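You operate a simulated robot arm through the tools that you are given. There is no shell and no other tool.

You are at the controls of a simulated robot arm. One attempt, no reset.

Task
Deburr the white rim sample in the vice and polish it bright.
Fine: tighten the vice first; deburring block, then the white bench stone, both back; open the vice at the end. Set down upright: deburring block, white bench stone.

It is judged by the outcome, as a careful person would: the job done as asked, and still so three seconds after it is handed in. It fails if anything else is knocked over, pushed out of place, dropped, spilled or broken.

Robot
A 7-joint arm with a two-finger parallel gripper, fixed in place. Base frame: the origin is on the floor under the middle of its stand, x ahead of it, y to its left, z up; the work surface is at about z = 920. Units: mm, rad, N and s.
With the tool pointing down near the work surface it reaches from about 380 to 760 mm from the base axis. Its first joint turns from -2.496 to 2.496 rad. Payload 3 kg.
The tool frame sits at the grasp point between the pads (the TCP): z along the fingers, y along the line on which they close. The tips reach 30 mm beyond it. The gripper opens to 110 mm. The fingers are 20 mm wide and 10 mm thick; the gripper's body (48 by 112 mm) begins 55 mm behind the TCP.
Orientation is told as [roll, pitch, yaw] about the base's x, y, z axes, in that order, counted from this pose: with the fingers straight down and closing along the base's y, the tool's x points along the base's -x, its y along +y and its z along -z.

Tools
- The arm moves only by the tool play_rows. Its argument "motion" is a list of rows, each a list of 7 numbers: the turn, a rotation vector about the tool's x, y, z in rad, then the shift along the tool's x, y, z in mm, then the gripper command, from -1 (shut) to 1 (fully open), values between in proportion. In form: [[ax, ay, az, tx, ty, tz, fingers], ...]. A call has 1 to 20 rows; each row is the pose to reach, as a shift and turn from the pose commanded when the call began, along the tool's axes at that moment. A row lasts 0.2 s, in which the tool goes at most 50 mm and 0.15 rad; a call with a longer step from one row to the next is refused whole, and so is a gripper value outside its range. Where a pose cannot be reached the arm comes as near as it can. A force on the tool above 40 N (or 10 N above the force at the start of the call, whichever is more), or a blocked arm, ends the call early, and 0.2 s more pass. The fingers move at their own pace (about 108 mm/s each) and stop on an object; they squeeze with about 40 N. The grip force told is the motor's: it shows also when the fingers shut on nothing. Time passes only in rows, and 0.2 s behind the last, so rows that repeat a pose let the fingers close. It gives the time, the measured TCP pose, the force on the tool (base axes), the opening and the grip force at its end, in the units of the frame above (readings bear some noise), with the torque about the TCP (base axes, N m) and any sound that the robot's microphone picked up.
- Cameras (640 x 400 px; columns grow to the right, rows downward): "scene" is fixed at [401.6, -647.8, 1562.9]; the picture's right is [0.81, -0.59, 0.00], its down [-0.42, -0.58, -0.69] and it looks along [0.41, 0.56, -0.72] (base axes); focal length 241 px, centre (320, 200). "wrist" rides on the gripper at [72, 17, -103] in the tool frame; the picture's right is [-0.23, 0.97, 0.00], its down [-0.76, -0.18, -0.62] and it looks along [-0.61, -0.14, 0.78] (tool axes); focal length 222 px, centre (320, 200). There is no depth. A picture from a camera that has moved, and an enlarged one, comes with that camera's place and axes in the base frame and with its lens.
- grab_frame(camera): a new picture of that camera. The clock stands still meanwhile.
- raise_lower(by): slides the trunk up (or, below 0, down) by that many mm; the arm rides with it, the base frame stays. It gives what a move gives, with no picture.
- inspect(camera, box): a new picture of the part [left, top, right, bottom] of that camera's present view, enlarged. The clock stands still meanwhile.
- job_done(): hands the job in; it is judged then, once.

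Nothing tells you positions but the pictures and the camera data. Unless the task says otherwise, let go and move clear before handing in.

The tools are called after "Request:" as a command line: name --pt "numbers of a row" for each row, then --argument value for the rest, lists and objects as JSON in quotes. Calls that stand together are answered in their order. play_rows: Moves the arm, as the interface text tells. Its arguments: {"type":"object","properties":{"motion":{"type":"array"}},"required":["motion"]} The other tools are called the same way: raise_lower (by) moves the trunk up or down; grab_frame (camera) takes a picture; inspect (camera, box) takes an enlarged picture of a part of a camera's view; job_done () hands the job in.

At the start:

```text
time_s: 0.0
position: [748.4, -134.5, 1312.1]
ee_rot: [0.0, 0.001, 0.001]
contact_force: [-1.0, -0.1, 0.4]
ft_torque: [0.02, -0.02, 0.03]
width: 109.8
grip_force: 0.0
trunk travel left (down, up): [-839.0, 51.0]
```

scene: 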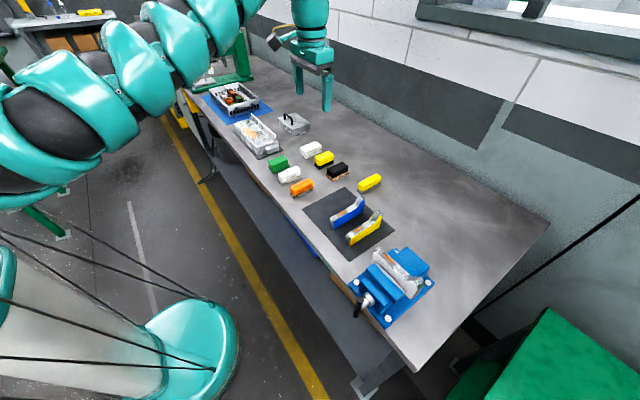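
wrist: 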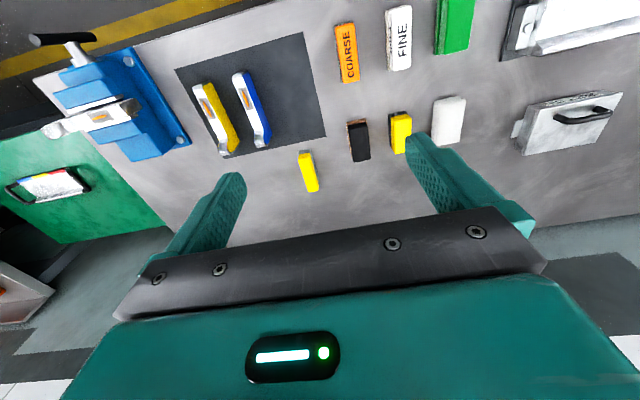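

I see a bench with a blue vice on the right end (low x/y negative side in the scene), two rim samples on a dark mat, and several blocks (orange COARSE, white FINE, green, black, yellow, white). I'll take closer looks before moving.

Request:
inspect --camera "scene" --box '[320, 220, 460, 340]'

Request:
inspect --camera "scene" --box '[250, 110, 410, 260]'

Request:
inspect --camera "wrist" --box '[20, 20, 240, 170]'

Request:
inspect --camera "wrist" --box '[280, 0, 500, 200]'

Request:
inspect --camera "scene" --box '[170, 60, 330, 170]'

```text
3.33 times, centred on (390, 280) of scene
camera zoom: at [401.6, -647.8, 1562.9], right [0.81, -0.59, 0.0], down [-0.42, -0.58, -0.69], along [0.41, 0.56, -0.72], focal length 804 px, centre (87, -67)
```

zoom: 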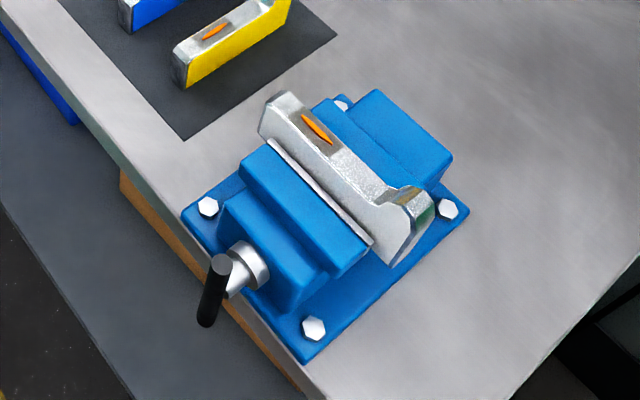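

```text
2.67 times, centred on (330, 185) of scene
camera zoom: at [401.6, -647.8, 1562.9], right [0.81, -0.59, 0.0], down [-0.42, -0.58, -0.69], along [0.41, 0.56, -0.72], focal length 643 px, centre (293, 240)
```

zoom: 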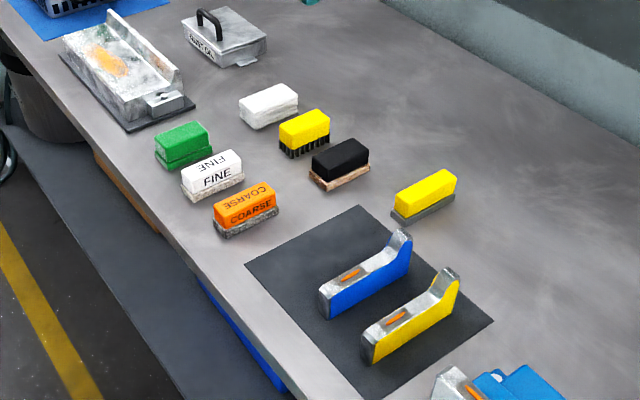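

```text
2.67 times, centred on (130, 95) of wrist
camera zoom: at [677.2, -117.7, 1415.2], right [0.23, 0.97, 0.0], down [0.76, -0.18, 0.62], along [0.61, -0.14, -0.78], focal length 592 px, centre (827, 480)
```

zoom: 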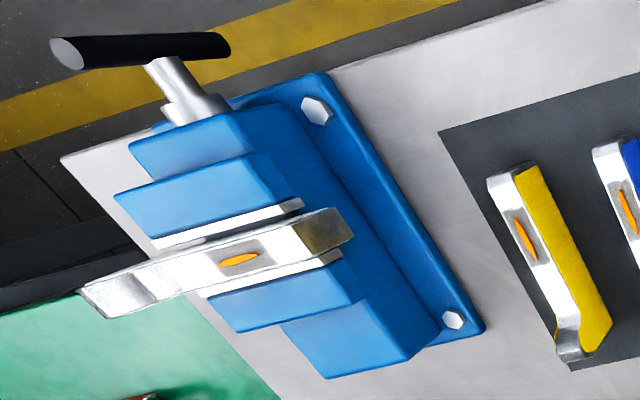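

```text
2.00 times, centred on (390, 100) of wrist
camera zoom: at [677.2, -117.7, 1415.2], right [0.23, 0.97, 0.0], down [0.76, -0.18, 0.62], along [0.61, -0.14, -0.78], focal length 444 px, centre (180, 400)
```

zoom: 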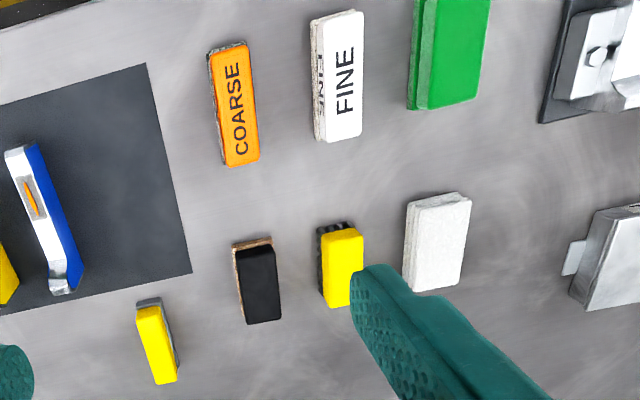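

```text
3.64 times, centred on (250, 115) of scene
camera zoom: at [401.6, -647.8, 1562.9], right [0.81, -0.59, 0.0], down [-0.42, -0.58, -0.69], along [0.41, 0.56, -0.72], focal length 877 px, centre (574, 509)
```

zoom: 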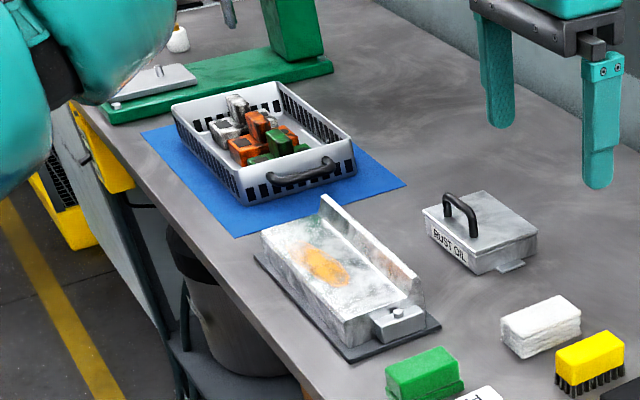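

The vice is bolted at about (737, -525) with its screw along x. The handle faces the robot, and the blocks lie in two rows near x≈733 and x≈910. I'll bring the wrist camera closer to the blocks to identify them.

Request:
play_rows --pt "0 0 0 24.7 22.3 18.7 1" --pt "0 0 0 49.3 44.7 37.3 1" --pt "0 0 0 74 67 56 1" --pt "0 0 0 98.7 89.3 74.7 1" --pt "0 0 0 123.3 111.7 93.3 1" --pt "0 0 0 148 134 112 1"

Request:
grab_frame --camera "wrist"

Request:
grab_frame --camera "scene"

```text
time_s: 1.4
position: [686.9, -78.0, 1265.7]
ee_rot: [0.0, 0.001, -0.001]
contact_force: [0.2, -0.1, 0.4]
ft_torque: [-0.02, 0.01, -0.02]
width: 109.9
grip_force: 0.1
out of reach, approached as far as the arm can: row 3, 4, 5, 6
trunk travel left (down, up): [-839.0, 51.0]
```

```text
taken
camera wrist: at [615.2, -60.0, 1368.0], right [0.23, 0.97, 0.0], down [0.76, -0.18, 0.62], along [0.61, -0.14, -0.78], focal length 222 px, centre (320, 200)
```

wrist: 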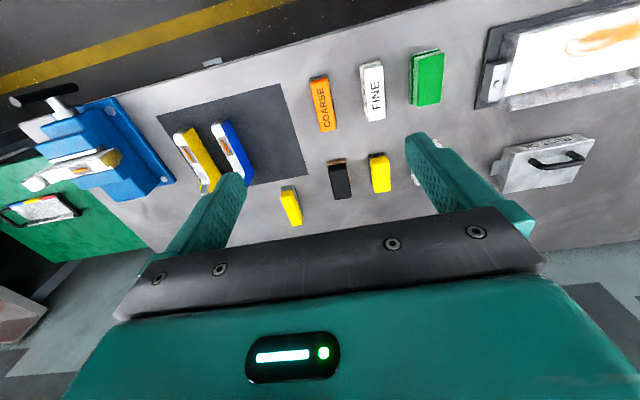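

```text
taken
```

scene: 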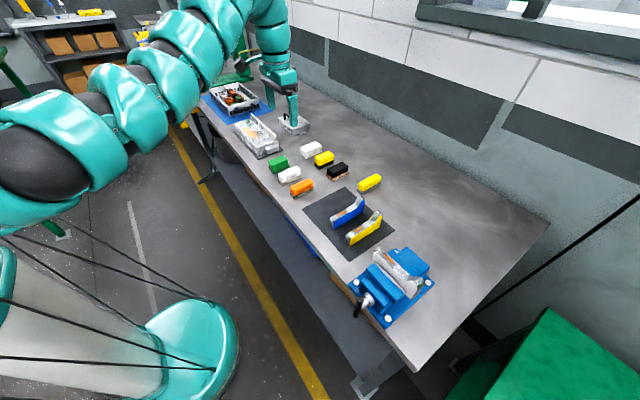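

The arm stopped early at (687, -78, 1266), probably at a joint limit for this height. I'll move straight down a little to see whether reach improves lower.

Request:
play_rows --pt "0 0 0 0 0 40 1" --pt "0 0 0 0 0 80 1" --pt "0 0 0 0 0 120 1"

```text
time_s: 2.2
position: [725.5, -67.6, 1148.8]
ee_rot: [-0.003, 0.005, -0.002]
contact_force: [1.6, 1.0, -0.3]
ft_torque: [0.0, 0.09, -0.03]
width: 109.7
grip_force: 0.1
out of reach, approached as far as the arm can: row 1, 2, 3
trunk travel left (down, up): [-839.0, 51.0]
```

Request:
grab_frame --camera "scene"

Request:
grab_frame --camera "wrist"

```text
taken
```

scene: 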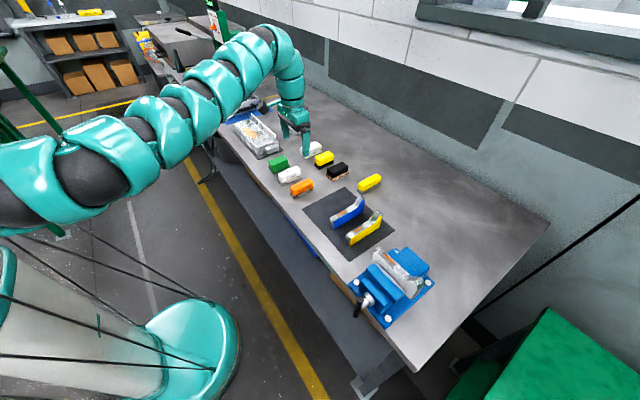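

```text
taken
camera wrist: at [654.7, -49.6, 1251.3], right [0.23, 0.97, 0.0], down [0.76, -0.18, 0.62], along [0.6, -0.15, -0.78], focal length 222 px, centre (320, 200)
```

wrist: 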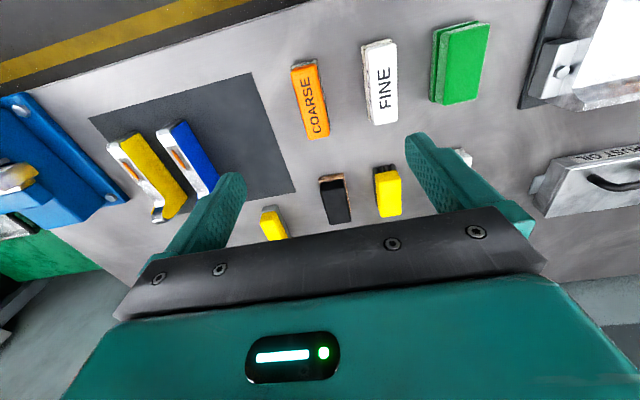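

Request:
play_rows --pt "0 0 0 -10 0 20 1" --pt "0 0 0 -20 0 40 1"

```text
time_s: 2.8
position: [740.2, -66.9, 1114.3]
ee_rot: [-0.001, 0.001, 0.0]
contact_force: [-0.4, 0.3, -0.8]
ft_torque: [0.01, -0.03, 0.0]
width: 110.1
grip_force: 0.1
trunk travel left (down, up): [-839.0, 51.0]
```

Request:
play_rows --pt "0 0 0 10 0 0 1" --pt "0 0 0 20 0 0 1"

```text
time_s: 3.4
position: [720.2, -66.3, 1115.8]
ee_rot: [-0.001, -0.004, 0.001]
contact_force: [0.3, -0.2, -0.1]
ft_torque: [0.02, -0.01, -0.04]
width: 109.9
grip_force: 0.0
trunk travel left (down, up): [-839.0, 51.0]
```

Request:
play_rows --pt "0 0 0 15 0 0 1" --pt "0 0 0 30 0 0 1" --pt "0 0 0 45 0 0 1" --pt "0 0 0 60 0 0 1"

Request:
grab_frame --camera "scene"

```text
time_s: 4.4
position: [708.2, -67.4, 1114.8]
ee_rot: [0.001, 0.0, 0.0]
contact_force: [0.8, -0.8, -0.8]
ft_torque: [-0.01, -0.01, 0.0]
width: 110.0
grip_force: 0.0
out of reach, approached as far as the arm can: row 2, 3, 4
trunk travel left (down, up): [-839.0, 51.0]
```

```text
taken
```

scene: 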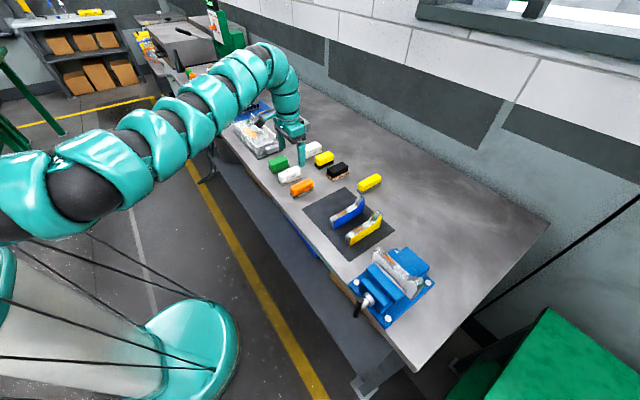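

Request:
play_rows --pt "0 0 0 -5 0 30 1" --pt "0 0 0 -10 0 60 1" --pt "0 0 0 -10 0 80 1"

Request:
play_rows --pt "0 0 0 20 0 0 1" --pt "0 0 0 40 0 0 1" --pt "0 0 0 60 0 0 1" --pt "0 0 0 80 0 0 1"

Request:
grab_frame --camera "scene"

Request:
grab_frame --camera "wrist"

```text
time_s: 5.2
position: [717.0, -66.7, 1033.0]
ee_rot: [-0.001, 0.001, 0.0]
contact_force: [-0.6, -0.2, -1.0]
ft_torque: [0.05, 0.03, 0.0]
width: 110.0
grip_force: 0.0
trunk travel left (down, up): [-839.0, 51.0]
```

```text
time_s: 6.4
position: [657.2, -38.8, 999.0]
ee_rot: [0.062, 0.037, 0.012]
contact_force: [0.1, -1.4, -0.1]
ft_torque: [0.09, 0.0, 0.0]
width: 110.2
grip_force: 0.1
out of reach, approached as far as the arm can: row 2, 3, 4
trunk travel left (down, up): [-839.0, 51.0]
stopped in row 4: the arm was blocked; the commanded pose is now the measured one
```

```text
taken
```

scene: 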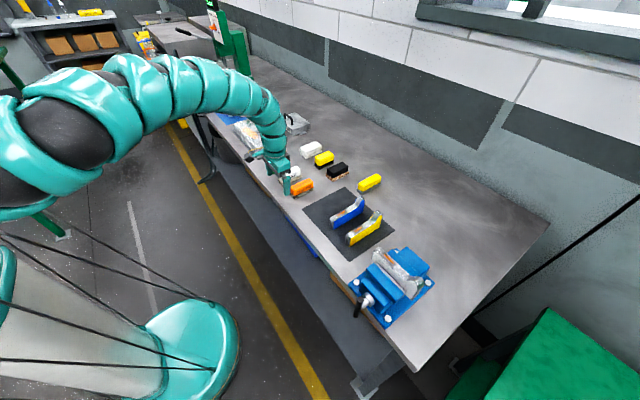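

```text
taken
camera wrist: at [589.0, -30.2, 1105.1], right [0.22, 0.97, 0.05], down [0.79, -0.21, 0.58], along [0.58, -0.09, -0.81], focal length 222 px, centre (320, 200)
```

wrist: 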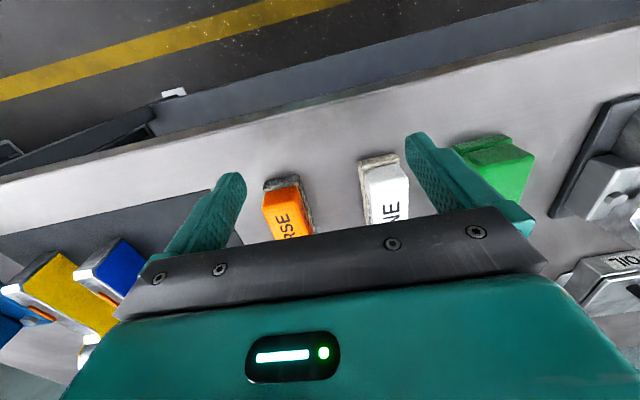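

The arm had been almost straight, so inward moves hit a singularity; it has now folded elbow-up and tilted slightly. I'll straighten the tool and rise a bit, then check that it moves normally.

Request:
play_rows --pt "0.02 -0.012 0.004 0 0 -15 1" --pt "0.042 -0.025 0.008 0 0 -30 1" --pt "0.062 -0.037 0.012 0 0 -50 1"

Request:
grab_frame --camera "scene"

```text
time_s: 7.2
position: [676.6, -32.8, 1041.3]
ee_rot: [-0.007, 0.003, 0.001]
contact_force: [0.0, -0.3, -0.4]
ft_torque: [0.01, -0.03, -0.02]
width: 109.9
grip_force: 0.1
out of reach, approached as far as the arm can: row 1, 2, 3
trunk travel left (down, up): [-839.0, 51.0]
```

```text
taken
```

scene: 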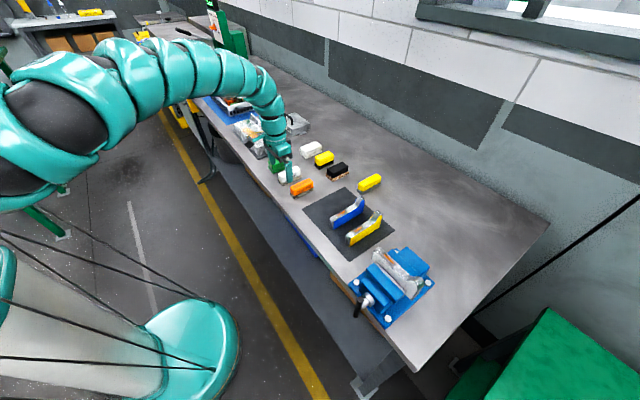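

Close-in reach is limited at this height, but the items I need are farther out, so that doesn't matter. While I'm here I'll look at the blocks.

Request:
grab_frame --camera "wrist"

Request:
inspect --camera "scene" --box '[290, 160, 390, 220]'

Request:
inspect --camera "scene" --box '[260, 130, 360, 200]'

```text
taken
camera wrist: at [605.3, -15.5, 1145.2], right [0.23, 0.97, -0.01], down [0.76, -0.17, 0.62], along [0.6, -0.15, -0.78], focal length 222 px, centre (320, 200)
```

wrist: 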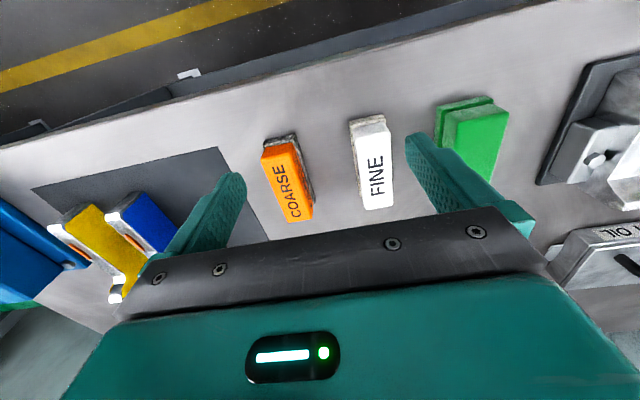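

```text
6.40 times, centred on (340, 190) of scene
camera zoom: at [401.6, -647.8, 1562.9], right [0.81, -0.59, 0.0], down [-0.42, -0.58, -0.69], along [0.41, 0.56, -0.72], focal length 1544 px, centre (192, 264)
```

zoom: 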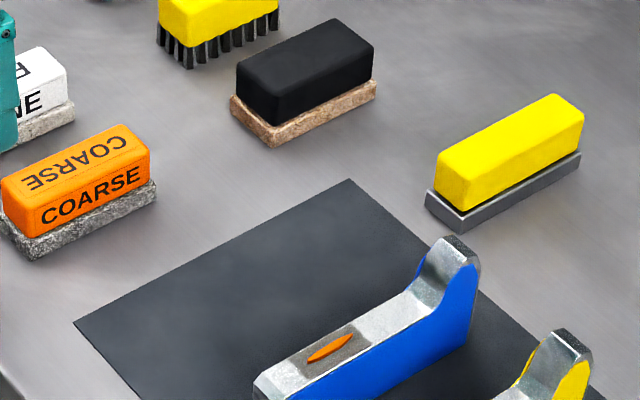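

```text
5.71 times, centred on (310, 165) of scene
camera zoom: at [401.6, -647.8, 1562.9], right [0.81, -0.59, 0.0], down [-0.42, -0.58, -0.69], along [0.41, 0.56, -0.72], focal length 1379 px, centre (377, 400)
```

zoom: 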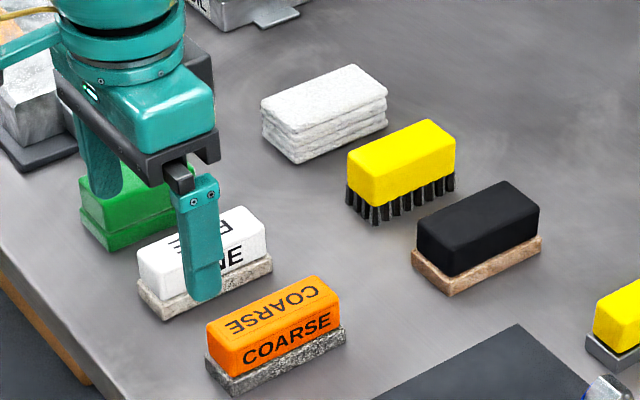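

Blocks identified so far:
- Orange COARSE and white FINE stones on the near row.
- A green pad and a folded white cloth.
- A yellow bristle brush, a black block with a tan base, and a yellow handle with a steel plate.

The sample's marked spot triangulates to about (717, -500, 1041). I'll test the reach toward the vice from well above it.

Request:
play_rows --pt "0 0 0 -14 -11 -23 1" --pt "0 0 0 -28 -22 -46 1" --pt "0 0 0 -43 -34 -69 1" --pt "0 0 0 -40 -74 -80 1" --pt "0 0 0 -38 -114 -90 1" --pt "0 0 0 -35 -154 -90 1" --pt "0 0 0 -32 -194 -90 1" --pt "0 0 0 -28 -234 -90 1" --pt "0 0 0 -24 -270 -90 1"

Request:
grab_frame --camera "scene"

Request:
grab_frame --camera "wrist"

```text
time_s: 9.2
position: [701.2, -303.2, 1131.7]
ee_rot: [-0.005, 0.004, 0.004]
contact_force: [-0.2, -0.8, 0.2]
ft_torque: [-0.04, 0.0, -0.01]
width: 109.8
grip_force: 0.1
out of reach, approached as far as the arm can: row 6, 7, 8, 9
trunk travel left (down, up): [-839.0, 51.0]
```

```text
taken
```

scene: 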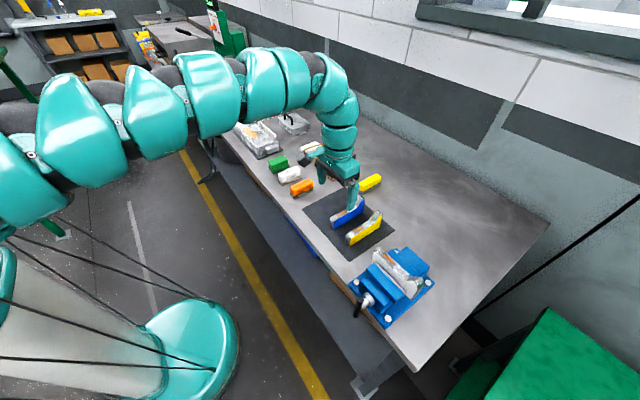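

```text
taken
camera wrist: at [630.2, -286.2, 1234.8], right [0.23, 0.97, 0.0], down [0.76, -0.17, 0.62], along [0.6, -0.14, -0.78], focal length 222 px, centre (320, 200)
```

wrist: 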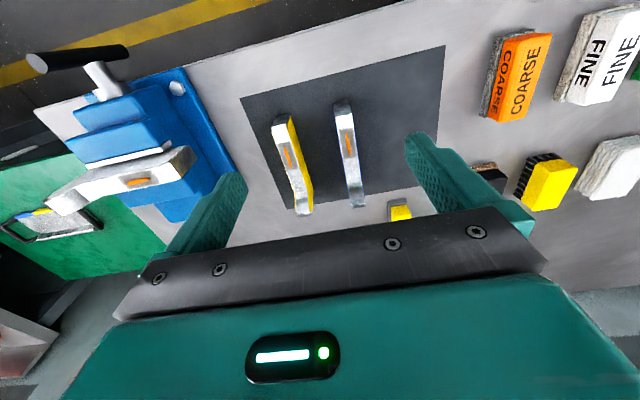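

Request:
play_rows --pt "0 0 0 0 -30 0 1" --pt "0 0 0 0 -60 0 1" --pt "0 0 0 0 -90 0 1" --pt "0 0 0 0 -120 0 1"

Request:
play_rows --pt "0 0 0 -5 -30 0 1" --pt "0 0 0 -10 -60 0 1" --pt "0 0 0 -15 -80 0 1"

Request:
grab_frame --camera "scene"

Request:
grab_frame --camera "wrist"

```text
time_s: 10.2
position: [706.3, -424.2, 1132.5]
ee_rot: [-0.008, 0.0, 0.003]
contact_force: [-0.2, 0.6, 0.4]
ft_torque: [0.04, -0.01, 0.04]
width: 109.9
grip_force: 0.0
trunk travel left (down, up): [-839.0, 51.0]
```

```text
time_s: 11.0
position: [719.5, -503.8, 1130.2]
ee_rot: [-0.004, 0.003, 0.002]
contact_force: [-1.0, 0.2, 0.3]
ft_torque: [-0.02, 0.01, 0.03]
width: 109.9
grip_force: 0.0
trunk travel left (down, up): [-839.0, 51.0]
```

```text
taken
```

scene: 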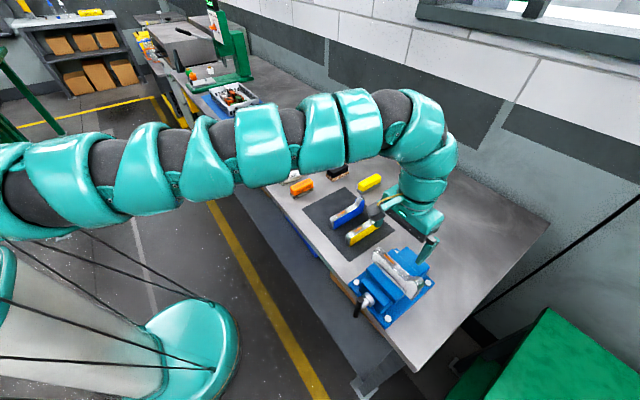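

```text
taken
camera wrist: at [649.1, -485.8, 1234.6], right [0.23, 0.97, -0.01], down [0.76, -0.17, 0.62], along [0.6, -0.15, -0.78], focal length 222 px, centre (320, 200)
```

wrist: 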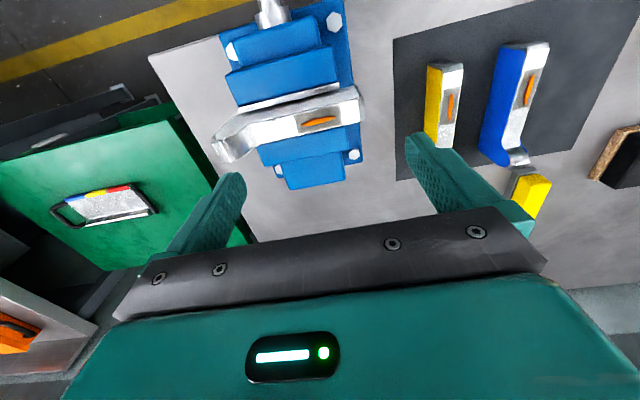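

The arm reaches over the vice at r≈878 without trouble. I'll study the sample, the vice gap and the yellow plate block from here.

Request:
inspect --camera "wrist" --box '[200, 0, 400, 200]'

Request:
inspect --camera "wrist" --box '[400, 40, 640, 230]'

Request:
inspect --camera "scene" --box '[345, 235, 445, 335]'

Request:
inspect --camera "scene" --box '[350, 165, 400, 200]'

```text
2.00 times, centred on (300, 100) of wrist
camera zoom: at [649.1, -485.8, 1234.6], right [0.23, 0.97, -0.01], down [0.76, -0.17, 0.62], along [0.6, -0.15, -0.78], focal length 444 px, centre (360, 400)
```

zoom: 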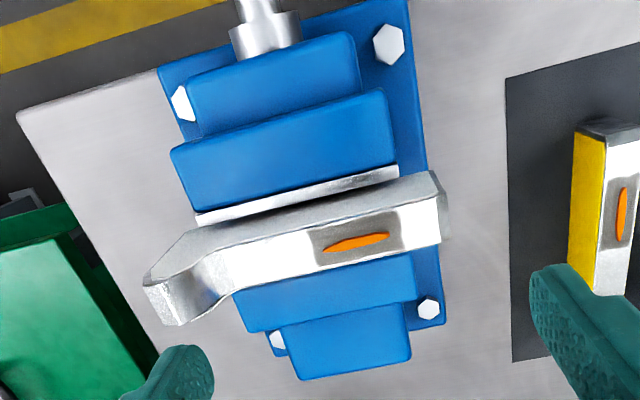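

```text
2.11 times, centred on (520, 135) of wrist
camera zoom: at [649.1, -485.8, 1234.6], right [0.23, 0.97, -0.01], down [0.76, -0.17, 0.62], along [0.6, -0.15, -0.78], focal length 468 px, centre (-101, 337)
```

zoom: 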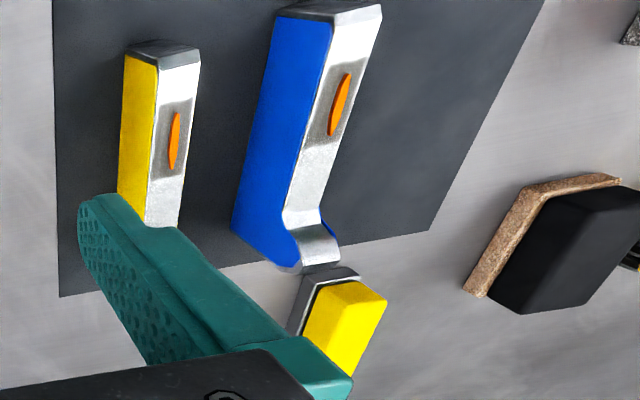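

```text
4.00 times, centred on (395, 285) of scene
camera zoom: at [401.6, -647.8, 1562.9], right [0.81, -0.59, 0.0], down [-0.42, -0.58, -0.69], along [0.41, 0.56, -0.72], focal length 965 px, centre (20, -140)
```

zoom: 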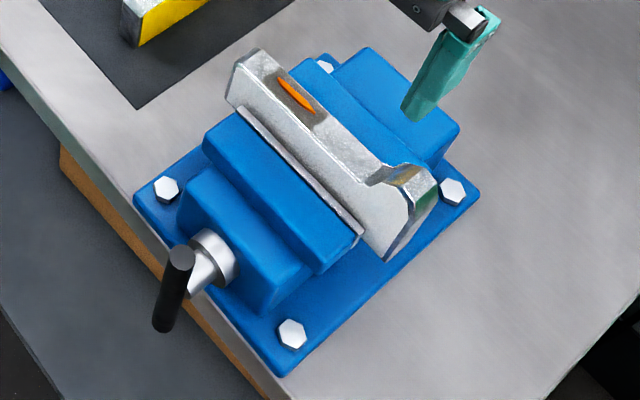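

```text
11.43 times, centred on (375, 182) of scene
camera zoom: at [401.6, -647.8, 1562.9], right [0.81, -0.59, 0.0], down [-0.42, -0.58, -0.69], along [0.41, 0.56, -0.72], focal length 2758 px, centre (-309, 400)
```

zoom: 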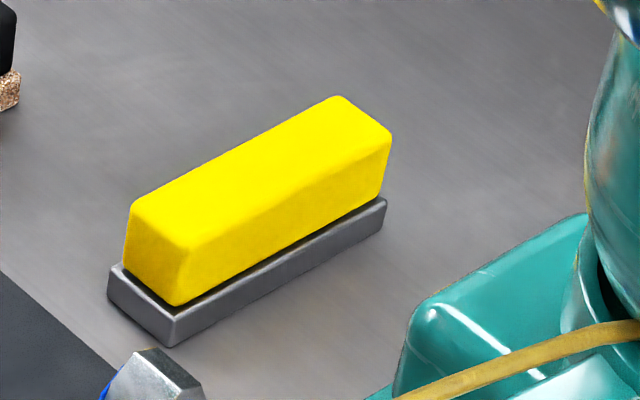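

The sample carries an orange burr mark inside a dull grey patch, and the vice jaw on the handle side shows a gap. I'll look closely at the yellow, black and orange blocks from above to decide which is the deburring block.

Request:
play_rows --pt "0 0 0 0 40 0 1" --pt "0 0 0 0 80 0 1" --pt "0 0 0 0 120 0 1" --pt "0 0 0 -5 160 0 1" --pt "0 0 0 -10 200 0 1" --pt "0 0 0 -15 240 0 1" --pt "0 0 0 -20 280 0 1" --pt "0 0 0 -25 310 0 1"

Request:
grab_frame --camera "wrist"

```text
time_s: 12.8
position: [744.2, -192.8, 1134.9]
ee_rot: [-0.007, 0.0, 0.003]
contact_force: [0.1, 0.3, 0.6]
ft_torque: [-0.02, -0.03, 0.0]
width: 109.8
grip_force: 0.0
trunk travel left (down, up): [-839.0, 51.0]
```

```text
taken
camera wrist: at [673.6, -174.6, 1237.7], right [0.23, 0.97, -0.01], down [0.76, -0.17, 0.62], along [0.61, -0.15, -0.78], focal length 222 px, centre (320, 200)
```

wrist: 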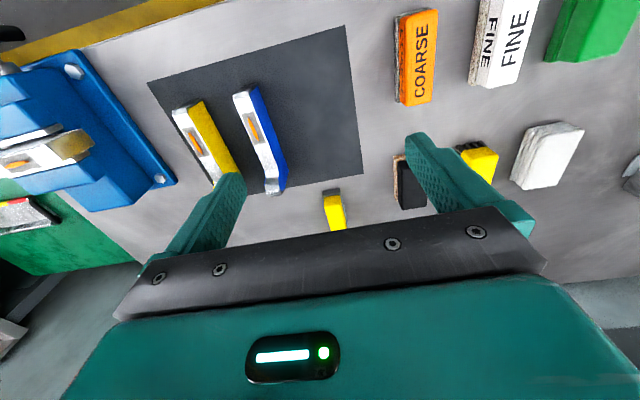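

Request:
play_rows --pt "0 0 0 -30 10 0 1" --pt "0 0 0 -60 20 0 1" --pt "0 0 0 -90 30 0 1"

Request:
grab_frame --camera "wrist"

Request:
inspect --camera "wrist" --box '[270, 80, 420, 220]'

Request:
inspect --camera "wrist" --box '[370, 0, 570, 180]'

```text
time_s: 13.6
position: [804.8, -167.1, 1131.7]
ee_rot: [-0.007, 0.001, 0.001]
contact_force: [0.0, 1.5, -0.3]
ft_torque: [-0.07, 0.0, 0.0]
width: 110.1
grip_force: 0.1
out of reach, approached as far as the arm can: row 3
trunk travel left (down, up): [-839.0, 51.0]
```

```text
taken
camera wrist: at [734.1, -151.3, 1234.9], right [0.23, 0.97, -0.01], down [0.76, -0.17, 0.62], along [0.61, -0.15, -0.78], focal length 222 px, centre (320, 200)
```

wrist: 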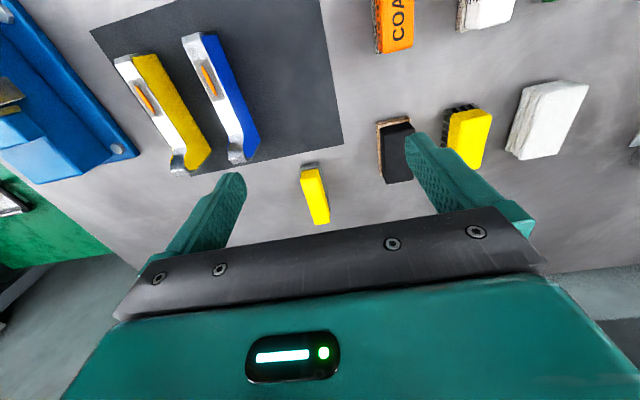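

```text
2.86 times, centred on (345, 150) of wrist
camera zoom: at [734.1, -151.3, 1234.9], right [0.23, 0.97, -0.01], down [0.76, -0.17, 0.62], along [0.61, -0.15, -0.78], focal length 635 px, centre (249, 343)
```

zoom: 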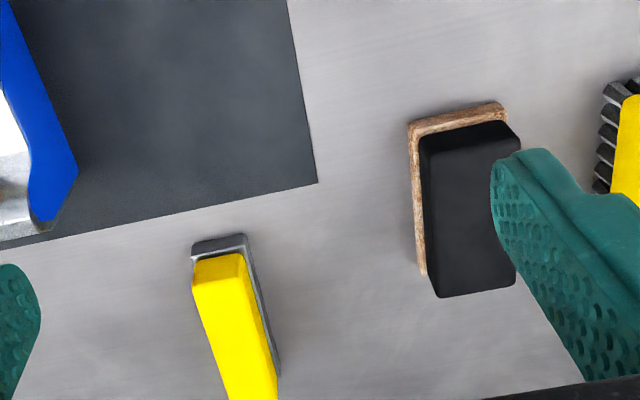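

```text
2.22 times, centred on (470, 90) of wrist
camera zoom: at [734.1, -151.3, 1234.9], right [0.23, 0.97, -0.01], down [0.76, -0.17, 0.62], along [0.61, -0.15, -0.78], focal length 494 px, centre (-13, 444)
```

zoom: 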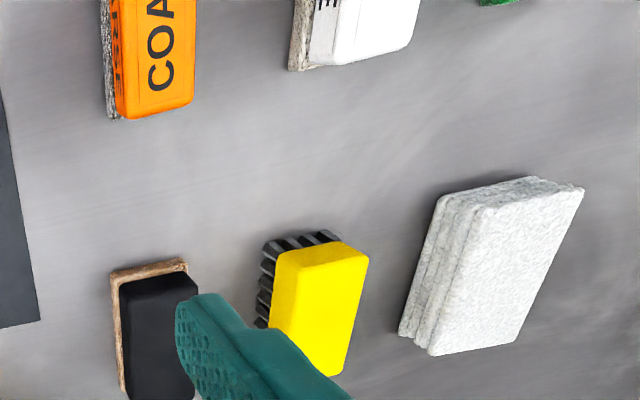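

The yellow block has a plain steel plate. The two labelled blocks are clearly bench stones, orange coarse and white fine, so I take the steel-plated yellow one as the deburring block and white FINE as the white bench stone. Next I'll test outward reach here in small steps.

Request:
play_rows --pt "0 0 0 -8 0 0 1" --pt "0 0 0 -16 0 0 1" --pt "0 0 0 -24 0 0 1" --pt "0 0 0 -32 0 0 1"

Request:
grab_frame --camera "scene"

```text
time_s: 14.6
position: [807.6, -170.0, 1132.1]
ee_rot: [-0.006, 0.0, 0.002]
contact_force: [0.1, 0.3, -0.5]
ft_torque: [-0.02, 0.02, 0.02]
width: 109.8
grip_force: 0.0
out of reach, approached as far as the arm can: row 1, 2, 3, 4
trunk travel left (down, up): [-839.0, 51.0]
```

```text
taken
```

scene: 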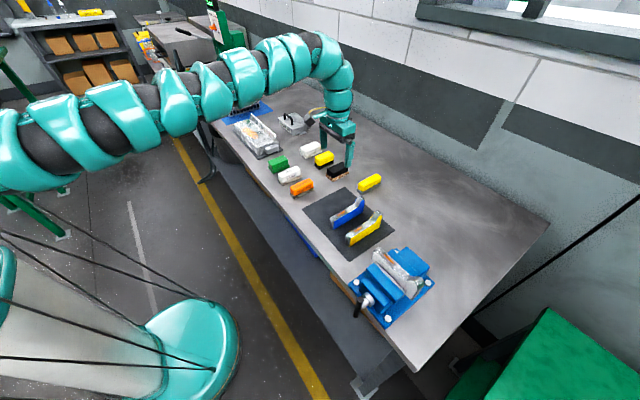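

Request:
play_rows --pt "0 0 -0.13 10 0 0 1" --pt "0 0 -0.26 10 0 0 1" --pt "0 0 -0.4 10 0 0 1"

Request:
play_rows --pt "0 0 0 -15 0 0 1" --pt "0 0 0 -30 0 0 1" --pt "0 0 0 -45 0 0 1"

```text
time_s: 15.4
position: [798.2, -168.6, 1130.8]
ee_rot: [-0.007, 0.001, 0.4]
contact_force: [-0.4, 0.1, 0.0]
ft_torque: [0.02, 0.04, -0.08]
width: 109.8
grip_force: 0.0
trunk travel left (down, up): [-839.0, 51.0]
```

```text
time_s: 16.2
position: [806.6, -151.2, 1134.7]
ee_rot: [-0.005, -0.001, 0.403]
contact_force: [0.1, 0.4, -0.1]
ft_torque: [0.0, -0.02, 0.0]
width: 110.1
grip_force: 0.0
out of reach, approached as far as the arm can: row 1, 2, 3
trunk travel left (down, up): [-839.0, 51.0]
```

Reach is limited to about r=822 here from this arm posture. I'll come back to that and do the vice first. Its T-bar handle triangulates as vertical, from (603,-527,913) to (603,-527,1017), with the screw axis along x at z≈965. I'll move toward it, then pitch the tool to point along +x.

Request:
play_rows --pt "0 0 0.067 32.5 -31.2 -2.5 1" --pt "0 0 0.134 65 -62.5 -5 1" --pt "0 0 0.2 97.5 -93.7 -7.5 1" --pt "0 0 0.268 130 -125 -10 1" --pt "0 0 0.335 162.6 -156 -12.5 1" --pt "0 0 0.403 195.1 -187.5 -15 1"

```text
time_s: 17.6
position: [697.6, -404.8, 1147.1]
ee_rot: [-0.002, -0.001, -0.002]
contact_force: [-0.1, -0.8, 0.8]
ft_torque: [0.01, -0.07, 0.03]
width: 110.0
grip_force: 0.1
trunk travel left (down, up): [-839.0, 51.0]
```

Request:
play_rows --pt "0 -0.15 0 20 -15 3 1" --pt "0 -0.3 0 40 -30 6 1" --pt "0 -0.45 0 60 -45 10 1" --pt "0 -0.6 0 80 -60 14 1" --pt "0 -0.75 0 97 -75 17 1"

Request:
grab_frame --camera "scene"

```text
time_s: 18.8
position: [696.0, -576.1, 1090.8]
ee_rot: [-0.011, -0.747, 0.002]
contact_force: [0.6, -0.8, -0.3]
ft_torque: [0.01, 0.02, 0.08]
width: 110.0
grip_force: 0.1
out of reach, approached as far as the arm can: row 1, 2, 3, 4, 5
trunk travel left (down, up): [-839.0, 51.0]
```

```text
taken
```

scene: 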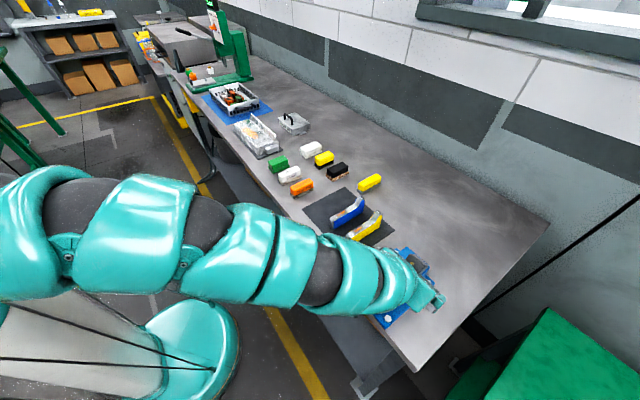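

The arm couldn't fold back and drifted toward the vice's far side instead, so I'll check clearance before moving on.

Request:
grab_frame --camera "wrist"

Request:
inspect --camera "scene" --box '[350, 220, 480, 340]'

```text
taken
camera wrist: at [571.7, -558.5, 1116.6], right [0.17, 0.97, 0.15], down [0.14, -0.17, 0.98], along [0.98, -0.15, -0.16], focal length 222 px, centre (320, 200)
```

wrist: 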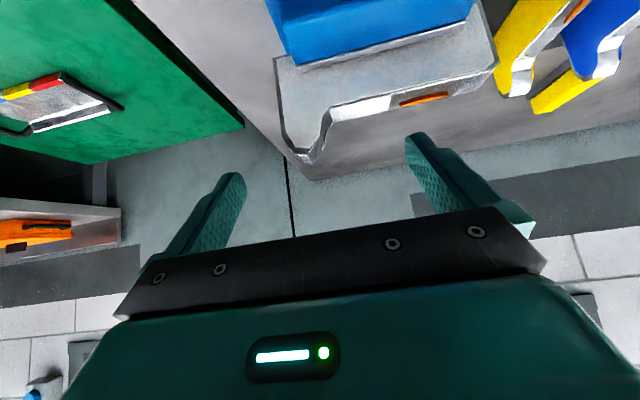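

```text
3.33 times, centred on (415, 280) of scene
camera zoom: at [401.6, -647.8, 1562.9], right [0.81, -0.59, 0.0], down [-0.42, -0.58, -0.69], along [0.41, 0.56, -0.72], focal length 804 px, centre (3, -67)
```

zoom: 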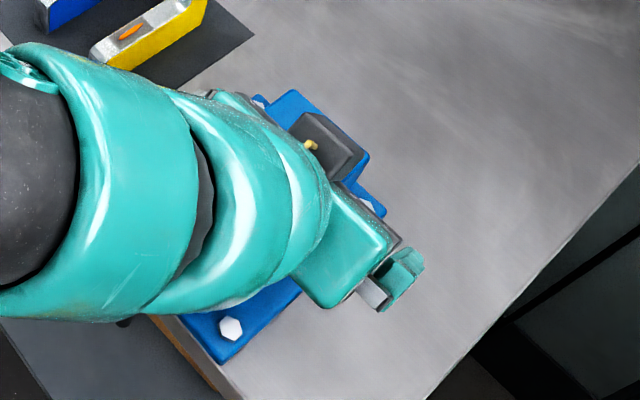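

No contact. I'll go straight up, then set the tool vertical again.

Request:
play_rows --pt "0 0 0 -17 0 -18.4 1" --pt "0 0 0 -34 0 -36.7 1" --pt "0 0 0 -51 0 -55 1"

Request:
play_rows --pt "0 0.15 0 0 15 0 1" --pt "0 0.3 0 0 30 0 1" --pt "0 0.45 0 0 45 0 1" --pt "0 0.6 0 0 60 0 1" --pt "0 0.747 0 0 75 0 1"

```text
time_s: 19.6
position: [711.4, -584.8, 1158.5]
ee_rot: [-0.007, -0.75, 0.004]
contact_force: [0.0, 0.1, 0.6]
ft_torque: [-0.01, 0.02, -0.01]
width: 110.3
grip_force: 0.1
out of reach, approached as far as the arm can: row 1, 2, 3
trunk travel left (down, up): [-839.0, 51.0]
```

```text
time_s: 20.8
position: [711.9, -509.8, 1159.7]
ee_rot: [-0.006, 0.002, -0.005]
contact_force: [0.1, 0.3, -0.2]
ft_torque: [0.01, 0.01, 0.03]
width: 110.0
grip_force: 0.0
trunk travel left (down, up): [-839.0, 51.0]
```

Request:
play_rows --pt "0 0 0 20 14 0 1" --pt "0 0 0 40 28 0 1" --pt "0 0 0 60 42 0 1" --pt "0 0 0 80 57 0 1" --pt "0 0 0 100 71 0 1" --pt "0 0 0 120 85 0 1"

Request:
grab_frame --camera "scene"

```text
time_s: 22.2
position: [648.5, -456.4, 1157.6]
ee_rot: [-0.006, 0.0, -0.001]
contact_force: [-0.2, 0.2, 0.9]
ft_torque: [0.01, -0.01, 0.01]
width: 110.0
grip_force: 0.0
out of reach, approached as far as the arm can: row 4, 5, 6
trunk travel left (down, up): [-839.0, 51.0]
```

```text
taken
```

scene: 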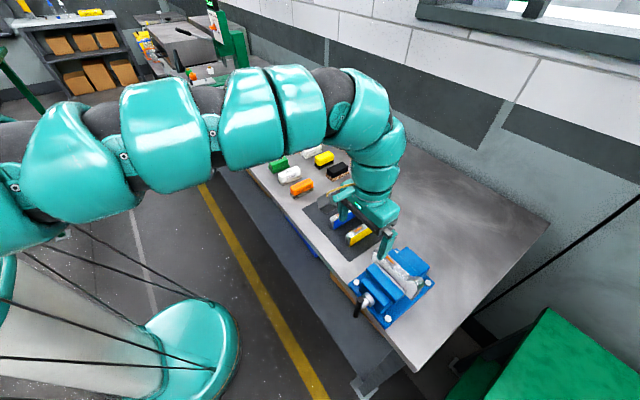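

Request:
inspect --camera "scene" --box '[0, 50, 420, 310]'

```text
1.52 times, centred on (210, 180) of scene
camera zoom: at [401.6, -647.8, 1562.9], right [0.81, -0.59, 0.0], down [-0.42, -0.58, -0.69], along [0.41, 0.56, -0.72], focal length 368 px, centre (488, 230)
```

zoom: 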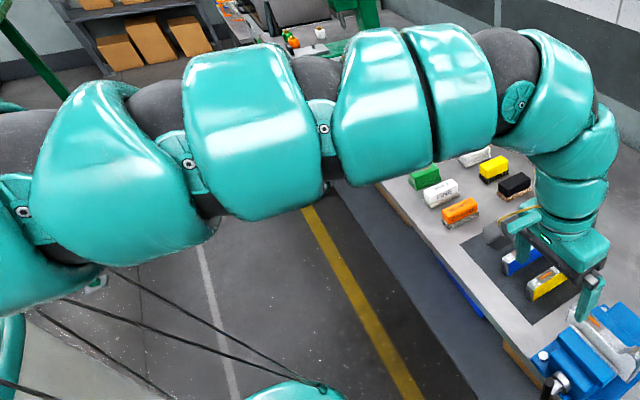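

The arm has three in-plane pitch hinges and works best in a thin band of radius, r≈760–880 here. The handle at r≈801 falls in that band with the tool pointing down, so I'll turn the T-bar by pushing its ends with closed fingers. First I'll close the fingers and descend beside the vice.

Request:
play_rows --pt "0 0 0 0 10 20 -1" --pt "0 0 0 5 15 45 -1" --pt "0 0 0 10 15 70 -1" --pt "0 0 0 20 5 90 -1"

Request:
play_rows --pt "0 0 0 10 -8 0 -1" --pt "0 0 0 20 -18 0 -1" --pt "0 0 0 30 -28 0 -1"

Request:
grab_frame --camera "scene"

Request:
grab_frame --camera "wrist"

```text
time_s: 23.2
position: [637.3, -451.8, 1065.8]
ee_rot: [-0.002, 0.0, -0.001]
contact_force: [-0.1, 0.7, 0.2]
ft_torque: [0.04, 0.0, -0.04]
width: 0.0
grip_force: 37.9
out of reach, approached as far as the arm can: row 1, 2, 3, 4
trunk travel left (down, up): [-839.0, 51.0]
```

```text
time_s: 24.0
position: [616.7, -486.6, 1060.4]
ee_rot: [-0.004, -0.001, -0.001]
contact_force: [-0.6, -0.8, -1.1]
ft_torque: [0.01, -0.01, 0.0]
width: 0.0
grip_force: 37.7
out of reach, approached as far as the arm can: row 1, 2, 3
trunk travel left (down, up): [-839.0, 51.0]
```

```text
taken
```

scene: 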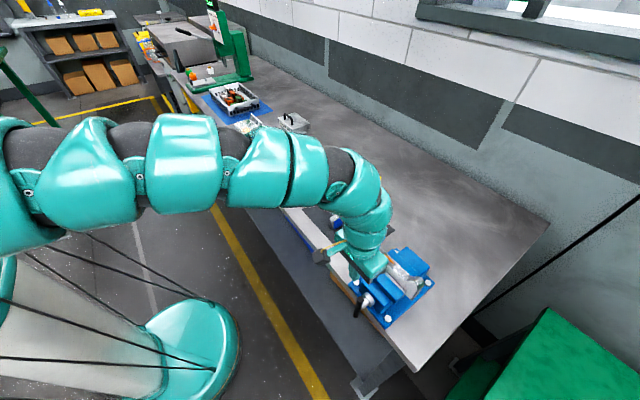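

```text
taken
camera wrist: at [544.8, -469.1, 1164.5], right [0.23, 0.97, 0.0], down [0.76, -0.18, 0.62], along [0.61, -0.15, -0.78], focal length 222 px, centre (320, 200)
```

wrist: 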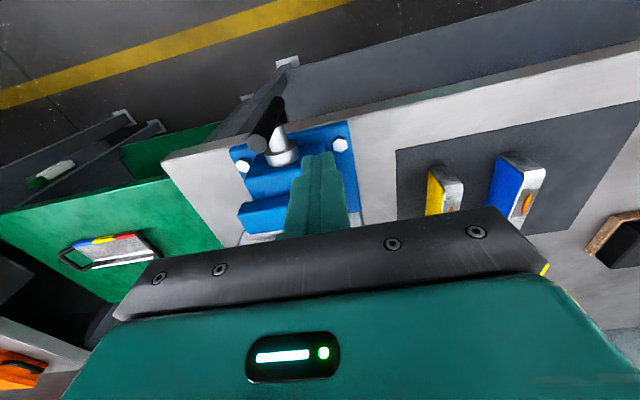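

The handle top shows at (600,-528,1017), as expected. I'll position the closed fingers on its +y side and lower them beside the bar.

Request:
play_rows --pt "0 0 0 10 -6 0 -1" --pt "0 0 0 18 -10 0 -1" --pt "0 0 0 18 -10 20 -1" --pt "0 0 0 18 -10 40 -1"

Request:
inspect --camera "wrist" --box '[200, 60, 420, 230]'

Request:
inspect --camera "scene" --box '[310, 210, 450, 340]'

```text
time_s: 25.0
position: [598.0, -494.4, 1019.8]
ee_rot: [-0.004, -0.001, -0.002]
contact_force: [-0.3, -0.8, 0.0]
ft_torque: [0.02, -0.02, -0.01]
width: 0.0
grip_force: 37.2
out of reach, approached as far as the arm can: row 1, 2, 3
trunk travel left (down, up): [-839.0, 51.0]
```

```text
2.35 times, centred on (310, 145) of wrist
camera zoom: at [525.9, -476.9, 1123.7], right [0.23, 0.97, 0.0], down [0.76, -0.18, 0.63], along [0.61, -0.15, -0.78], focal length 523 px, centre (344, 329)
```

zoom: 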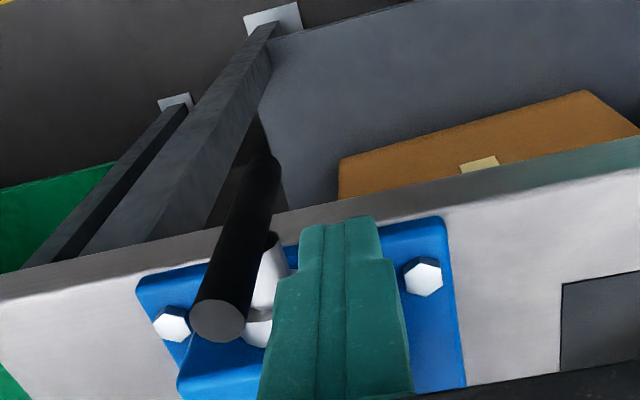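

```text
3.08 times, centred on (380, 275) of scene
camera zoom: at [401.6, -647.8, 1562.9], right [0.81, -0.59, 0.0], down [-0.42, -0.58, -0.69], along [0.41, 0.56, -0.72], focal length 742 px, centre (135, -31)
```

zoom: 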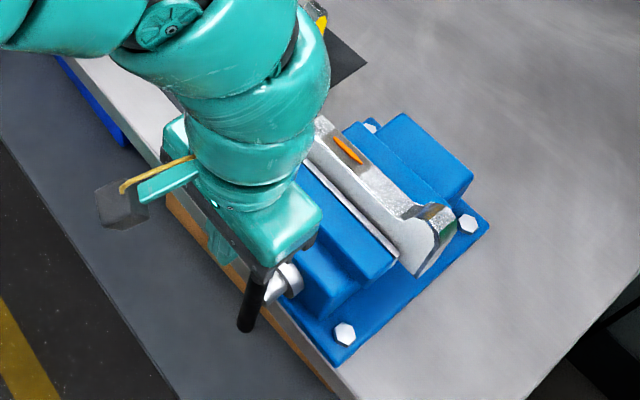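

The fingers are alongside the bar. I'll start pushing its top toward -y, which is clockwise seen from the handle and should tighten, in small steps while watching the force.

Request:
play_rows --pt "0 0 0 0 -6 -8 -1" --pt "0 0 0 0 -12 -8 -1" --pt "0 0 0 0 -17 -8 -1" --pt "0 0 0 0 -21 -8 -1" --pt "0 0 0 0 -25 -8 -1" --pt "0 0 0 0 -29 -8 -1"

Request:
inspect --camera "wrist" --box '[200, 60, 420, 230]'

Request:
inspect --camera "scene" --box '[330, 230, 450, 340]'

```text
time_s: 26.4
position: [597.5, -524.0, 1031.8]
ee_rot: [-0.006, -0.004, -0.002]
contact_force: [1.3, 2.8, -1.1]
ft_torque: [0.1, -0.02, 0.03]
width: 0.0
grip_force: 38.2
trunk travel left (down, up): [-839.0, 51.0]
```

```text
2.35 times, centred on (310, 145) of wrist
camera zoom: at [526.5, -506.6, 1134.1], right [0.23, 0.97, -0.01], down [0.76, -0.17, 0.63], along [0.61, -0.15, -0.78], focal length 523 px, centre (344, 329)
```

zoom: 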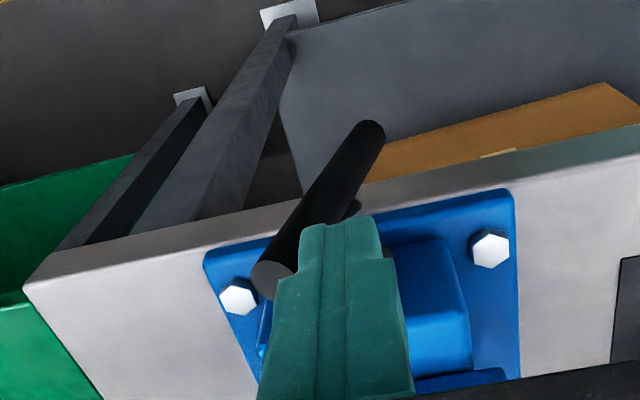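

```text
3.64 times, centred on (390, 285) of scene
camera zoom: at [401.6, -647.8, 1562.9], right [0.81, -0.59, 0.0], down [-0.42, -0.58, -0.69], along [0.41, 0.56, -0.72], focal length 877 px, centre (66, -109)
```

zoom: 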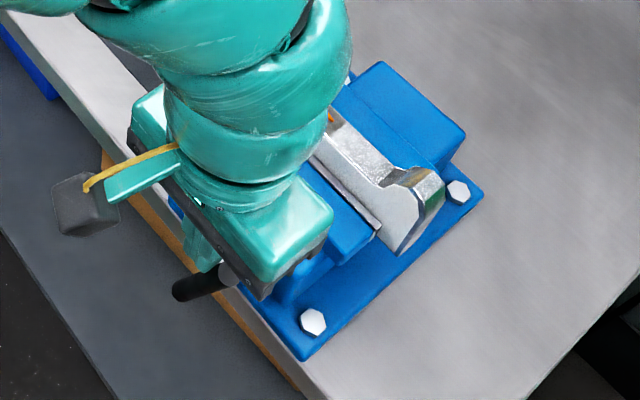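

The bar turns easily at about 3 N. I'll carry on along the arc to about 90°.

Request:
play_rows --pt "0 0 0 0 -6 0 -1" --pt "0 0 0 0 -11 1 -1" --pt "0 0 0 0 -16 3 -1" --pt "0 0 0 0 -20.6 6 -1" --pt "0 0 0 0 -24.5 12 -1" --pt "0 0 0 0 -27.8 17.5 -1" --pt "0 0 0 0 -30 24 -1" --pt "0 0 0 0 -32 30 -1"

Request:
inspect --camera "wrist" --box '[200, 60, 420, 230]'

Request:
inspect --camera "scene" --box '[330, 230, 450, 340]'

```text
time_s: 28.2
position: [597.0, -556.2, 1000.0]
ee_rot: [-0.005, 0.001, -0.003]
contact_force: [0.5, -0.2, -0.3]
ft_torque: [0.0, -0.02, 0.01]
width: 0.0
grip_force: 37.4
trunk travel left (down, up): [-839.0, 51.0]
```

```text
2.35 times, centred on (310, 145) of wrist
camera zoom: at [525.0, -538.7, 1103.0], right [0.23, 0.97, 0.0], down [0.76, -0.18, 0.62], along [0.61, -0.15, -0.78], focal length 523 px, centre (344, 329)
```

zoom: 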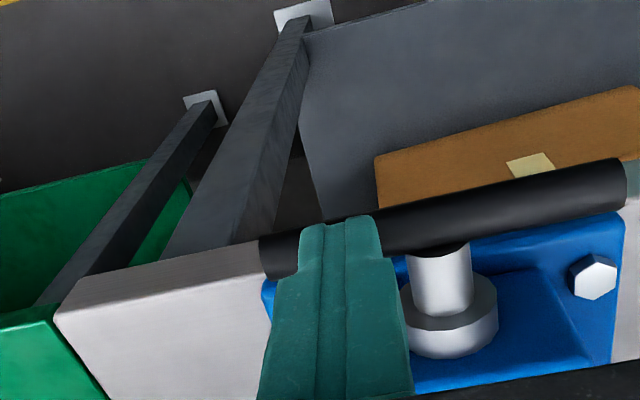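

```text
3.64 times, centred on (390, 285) of scene
camera zoom: at [401.6, -647.8, 1562.9], right [0.81, -0.59, 0.0], down [-0.42, -0.58, -0.69], along [0.41, 0.56, -0.72], focal length 877 px, centre (66, -109)
```

zoom: 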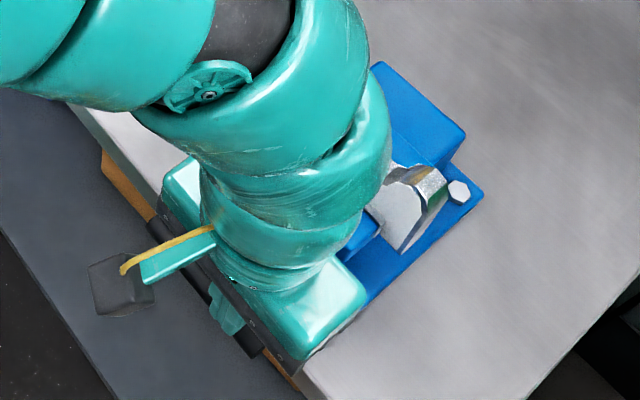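

The bar is now horizontal with little resistance. I'll keep pushing the -y end down.

Request:
play_rows --pt "0 0 0 0 -1 7 -1" --pt "0 0 0 0 -2 14 -1" --pt "0 0 0 0 -3 21 -1" --pt "0 0 0 0 -4 28 -1"

Request:
inspect --camera "wrist" --box '[200, 60, 420, 230]'

```text
time_s: 28.7
position: [595.3, -555.1, 999.0]
ee_rot: [-0.014, -0.009, 0.001]
contact_force: [-10.8, 10.7, 29.6]
ft_torque: [0.46, 0.27, 0.18]
width: 0.0
grip_force: 37.9
trunk travel left (down, up): [-839.0, 51.0]
stopped in row 2: the force on the tool passed its limit at 47 N (the readings are from after the stop); the commanded pose is now the measured one
```

```text
2.35 times, centred on (310, 145) of wrist
camera zoom: at [524.2, -537.6, 1101.7], right [0.23, 0.97, -0.01], down [0.76, -0.17, 0.63], along [0.61, -0.15, -0.77], focal length 523 px, centre (344, 329)
```

zoom: 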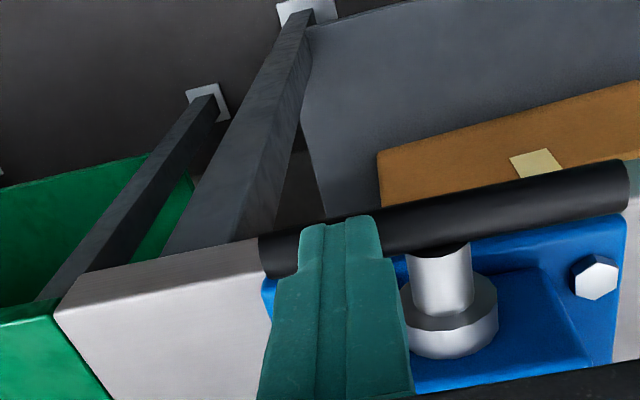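

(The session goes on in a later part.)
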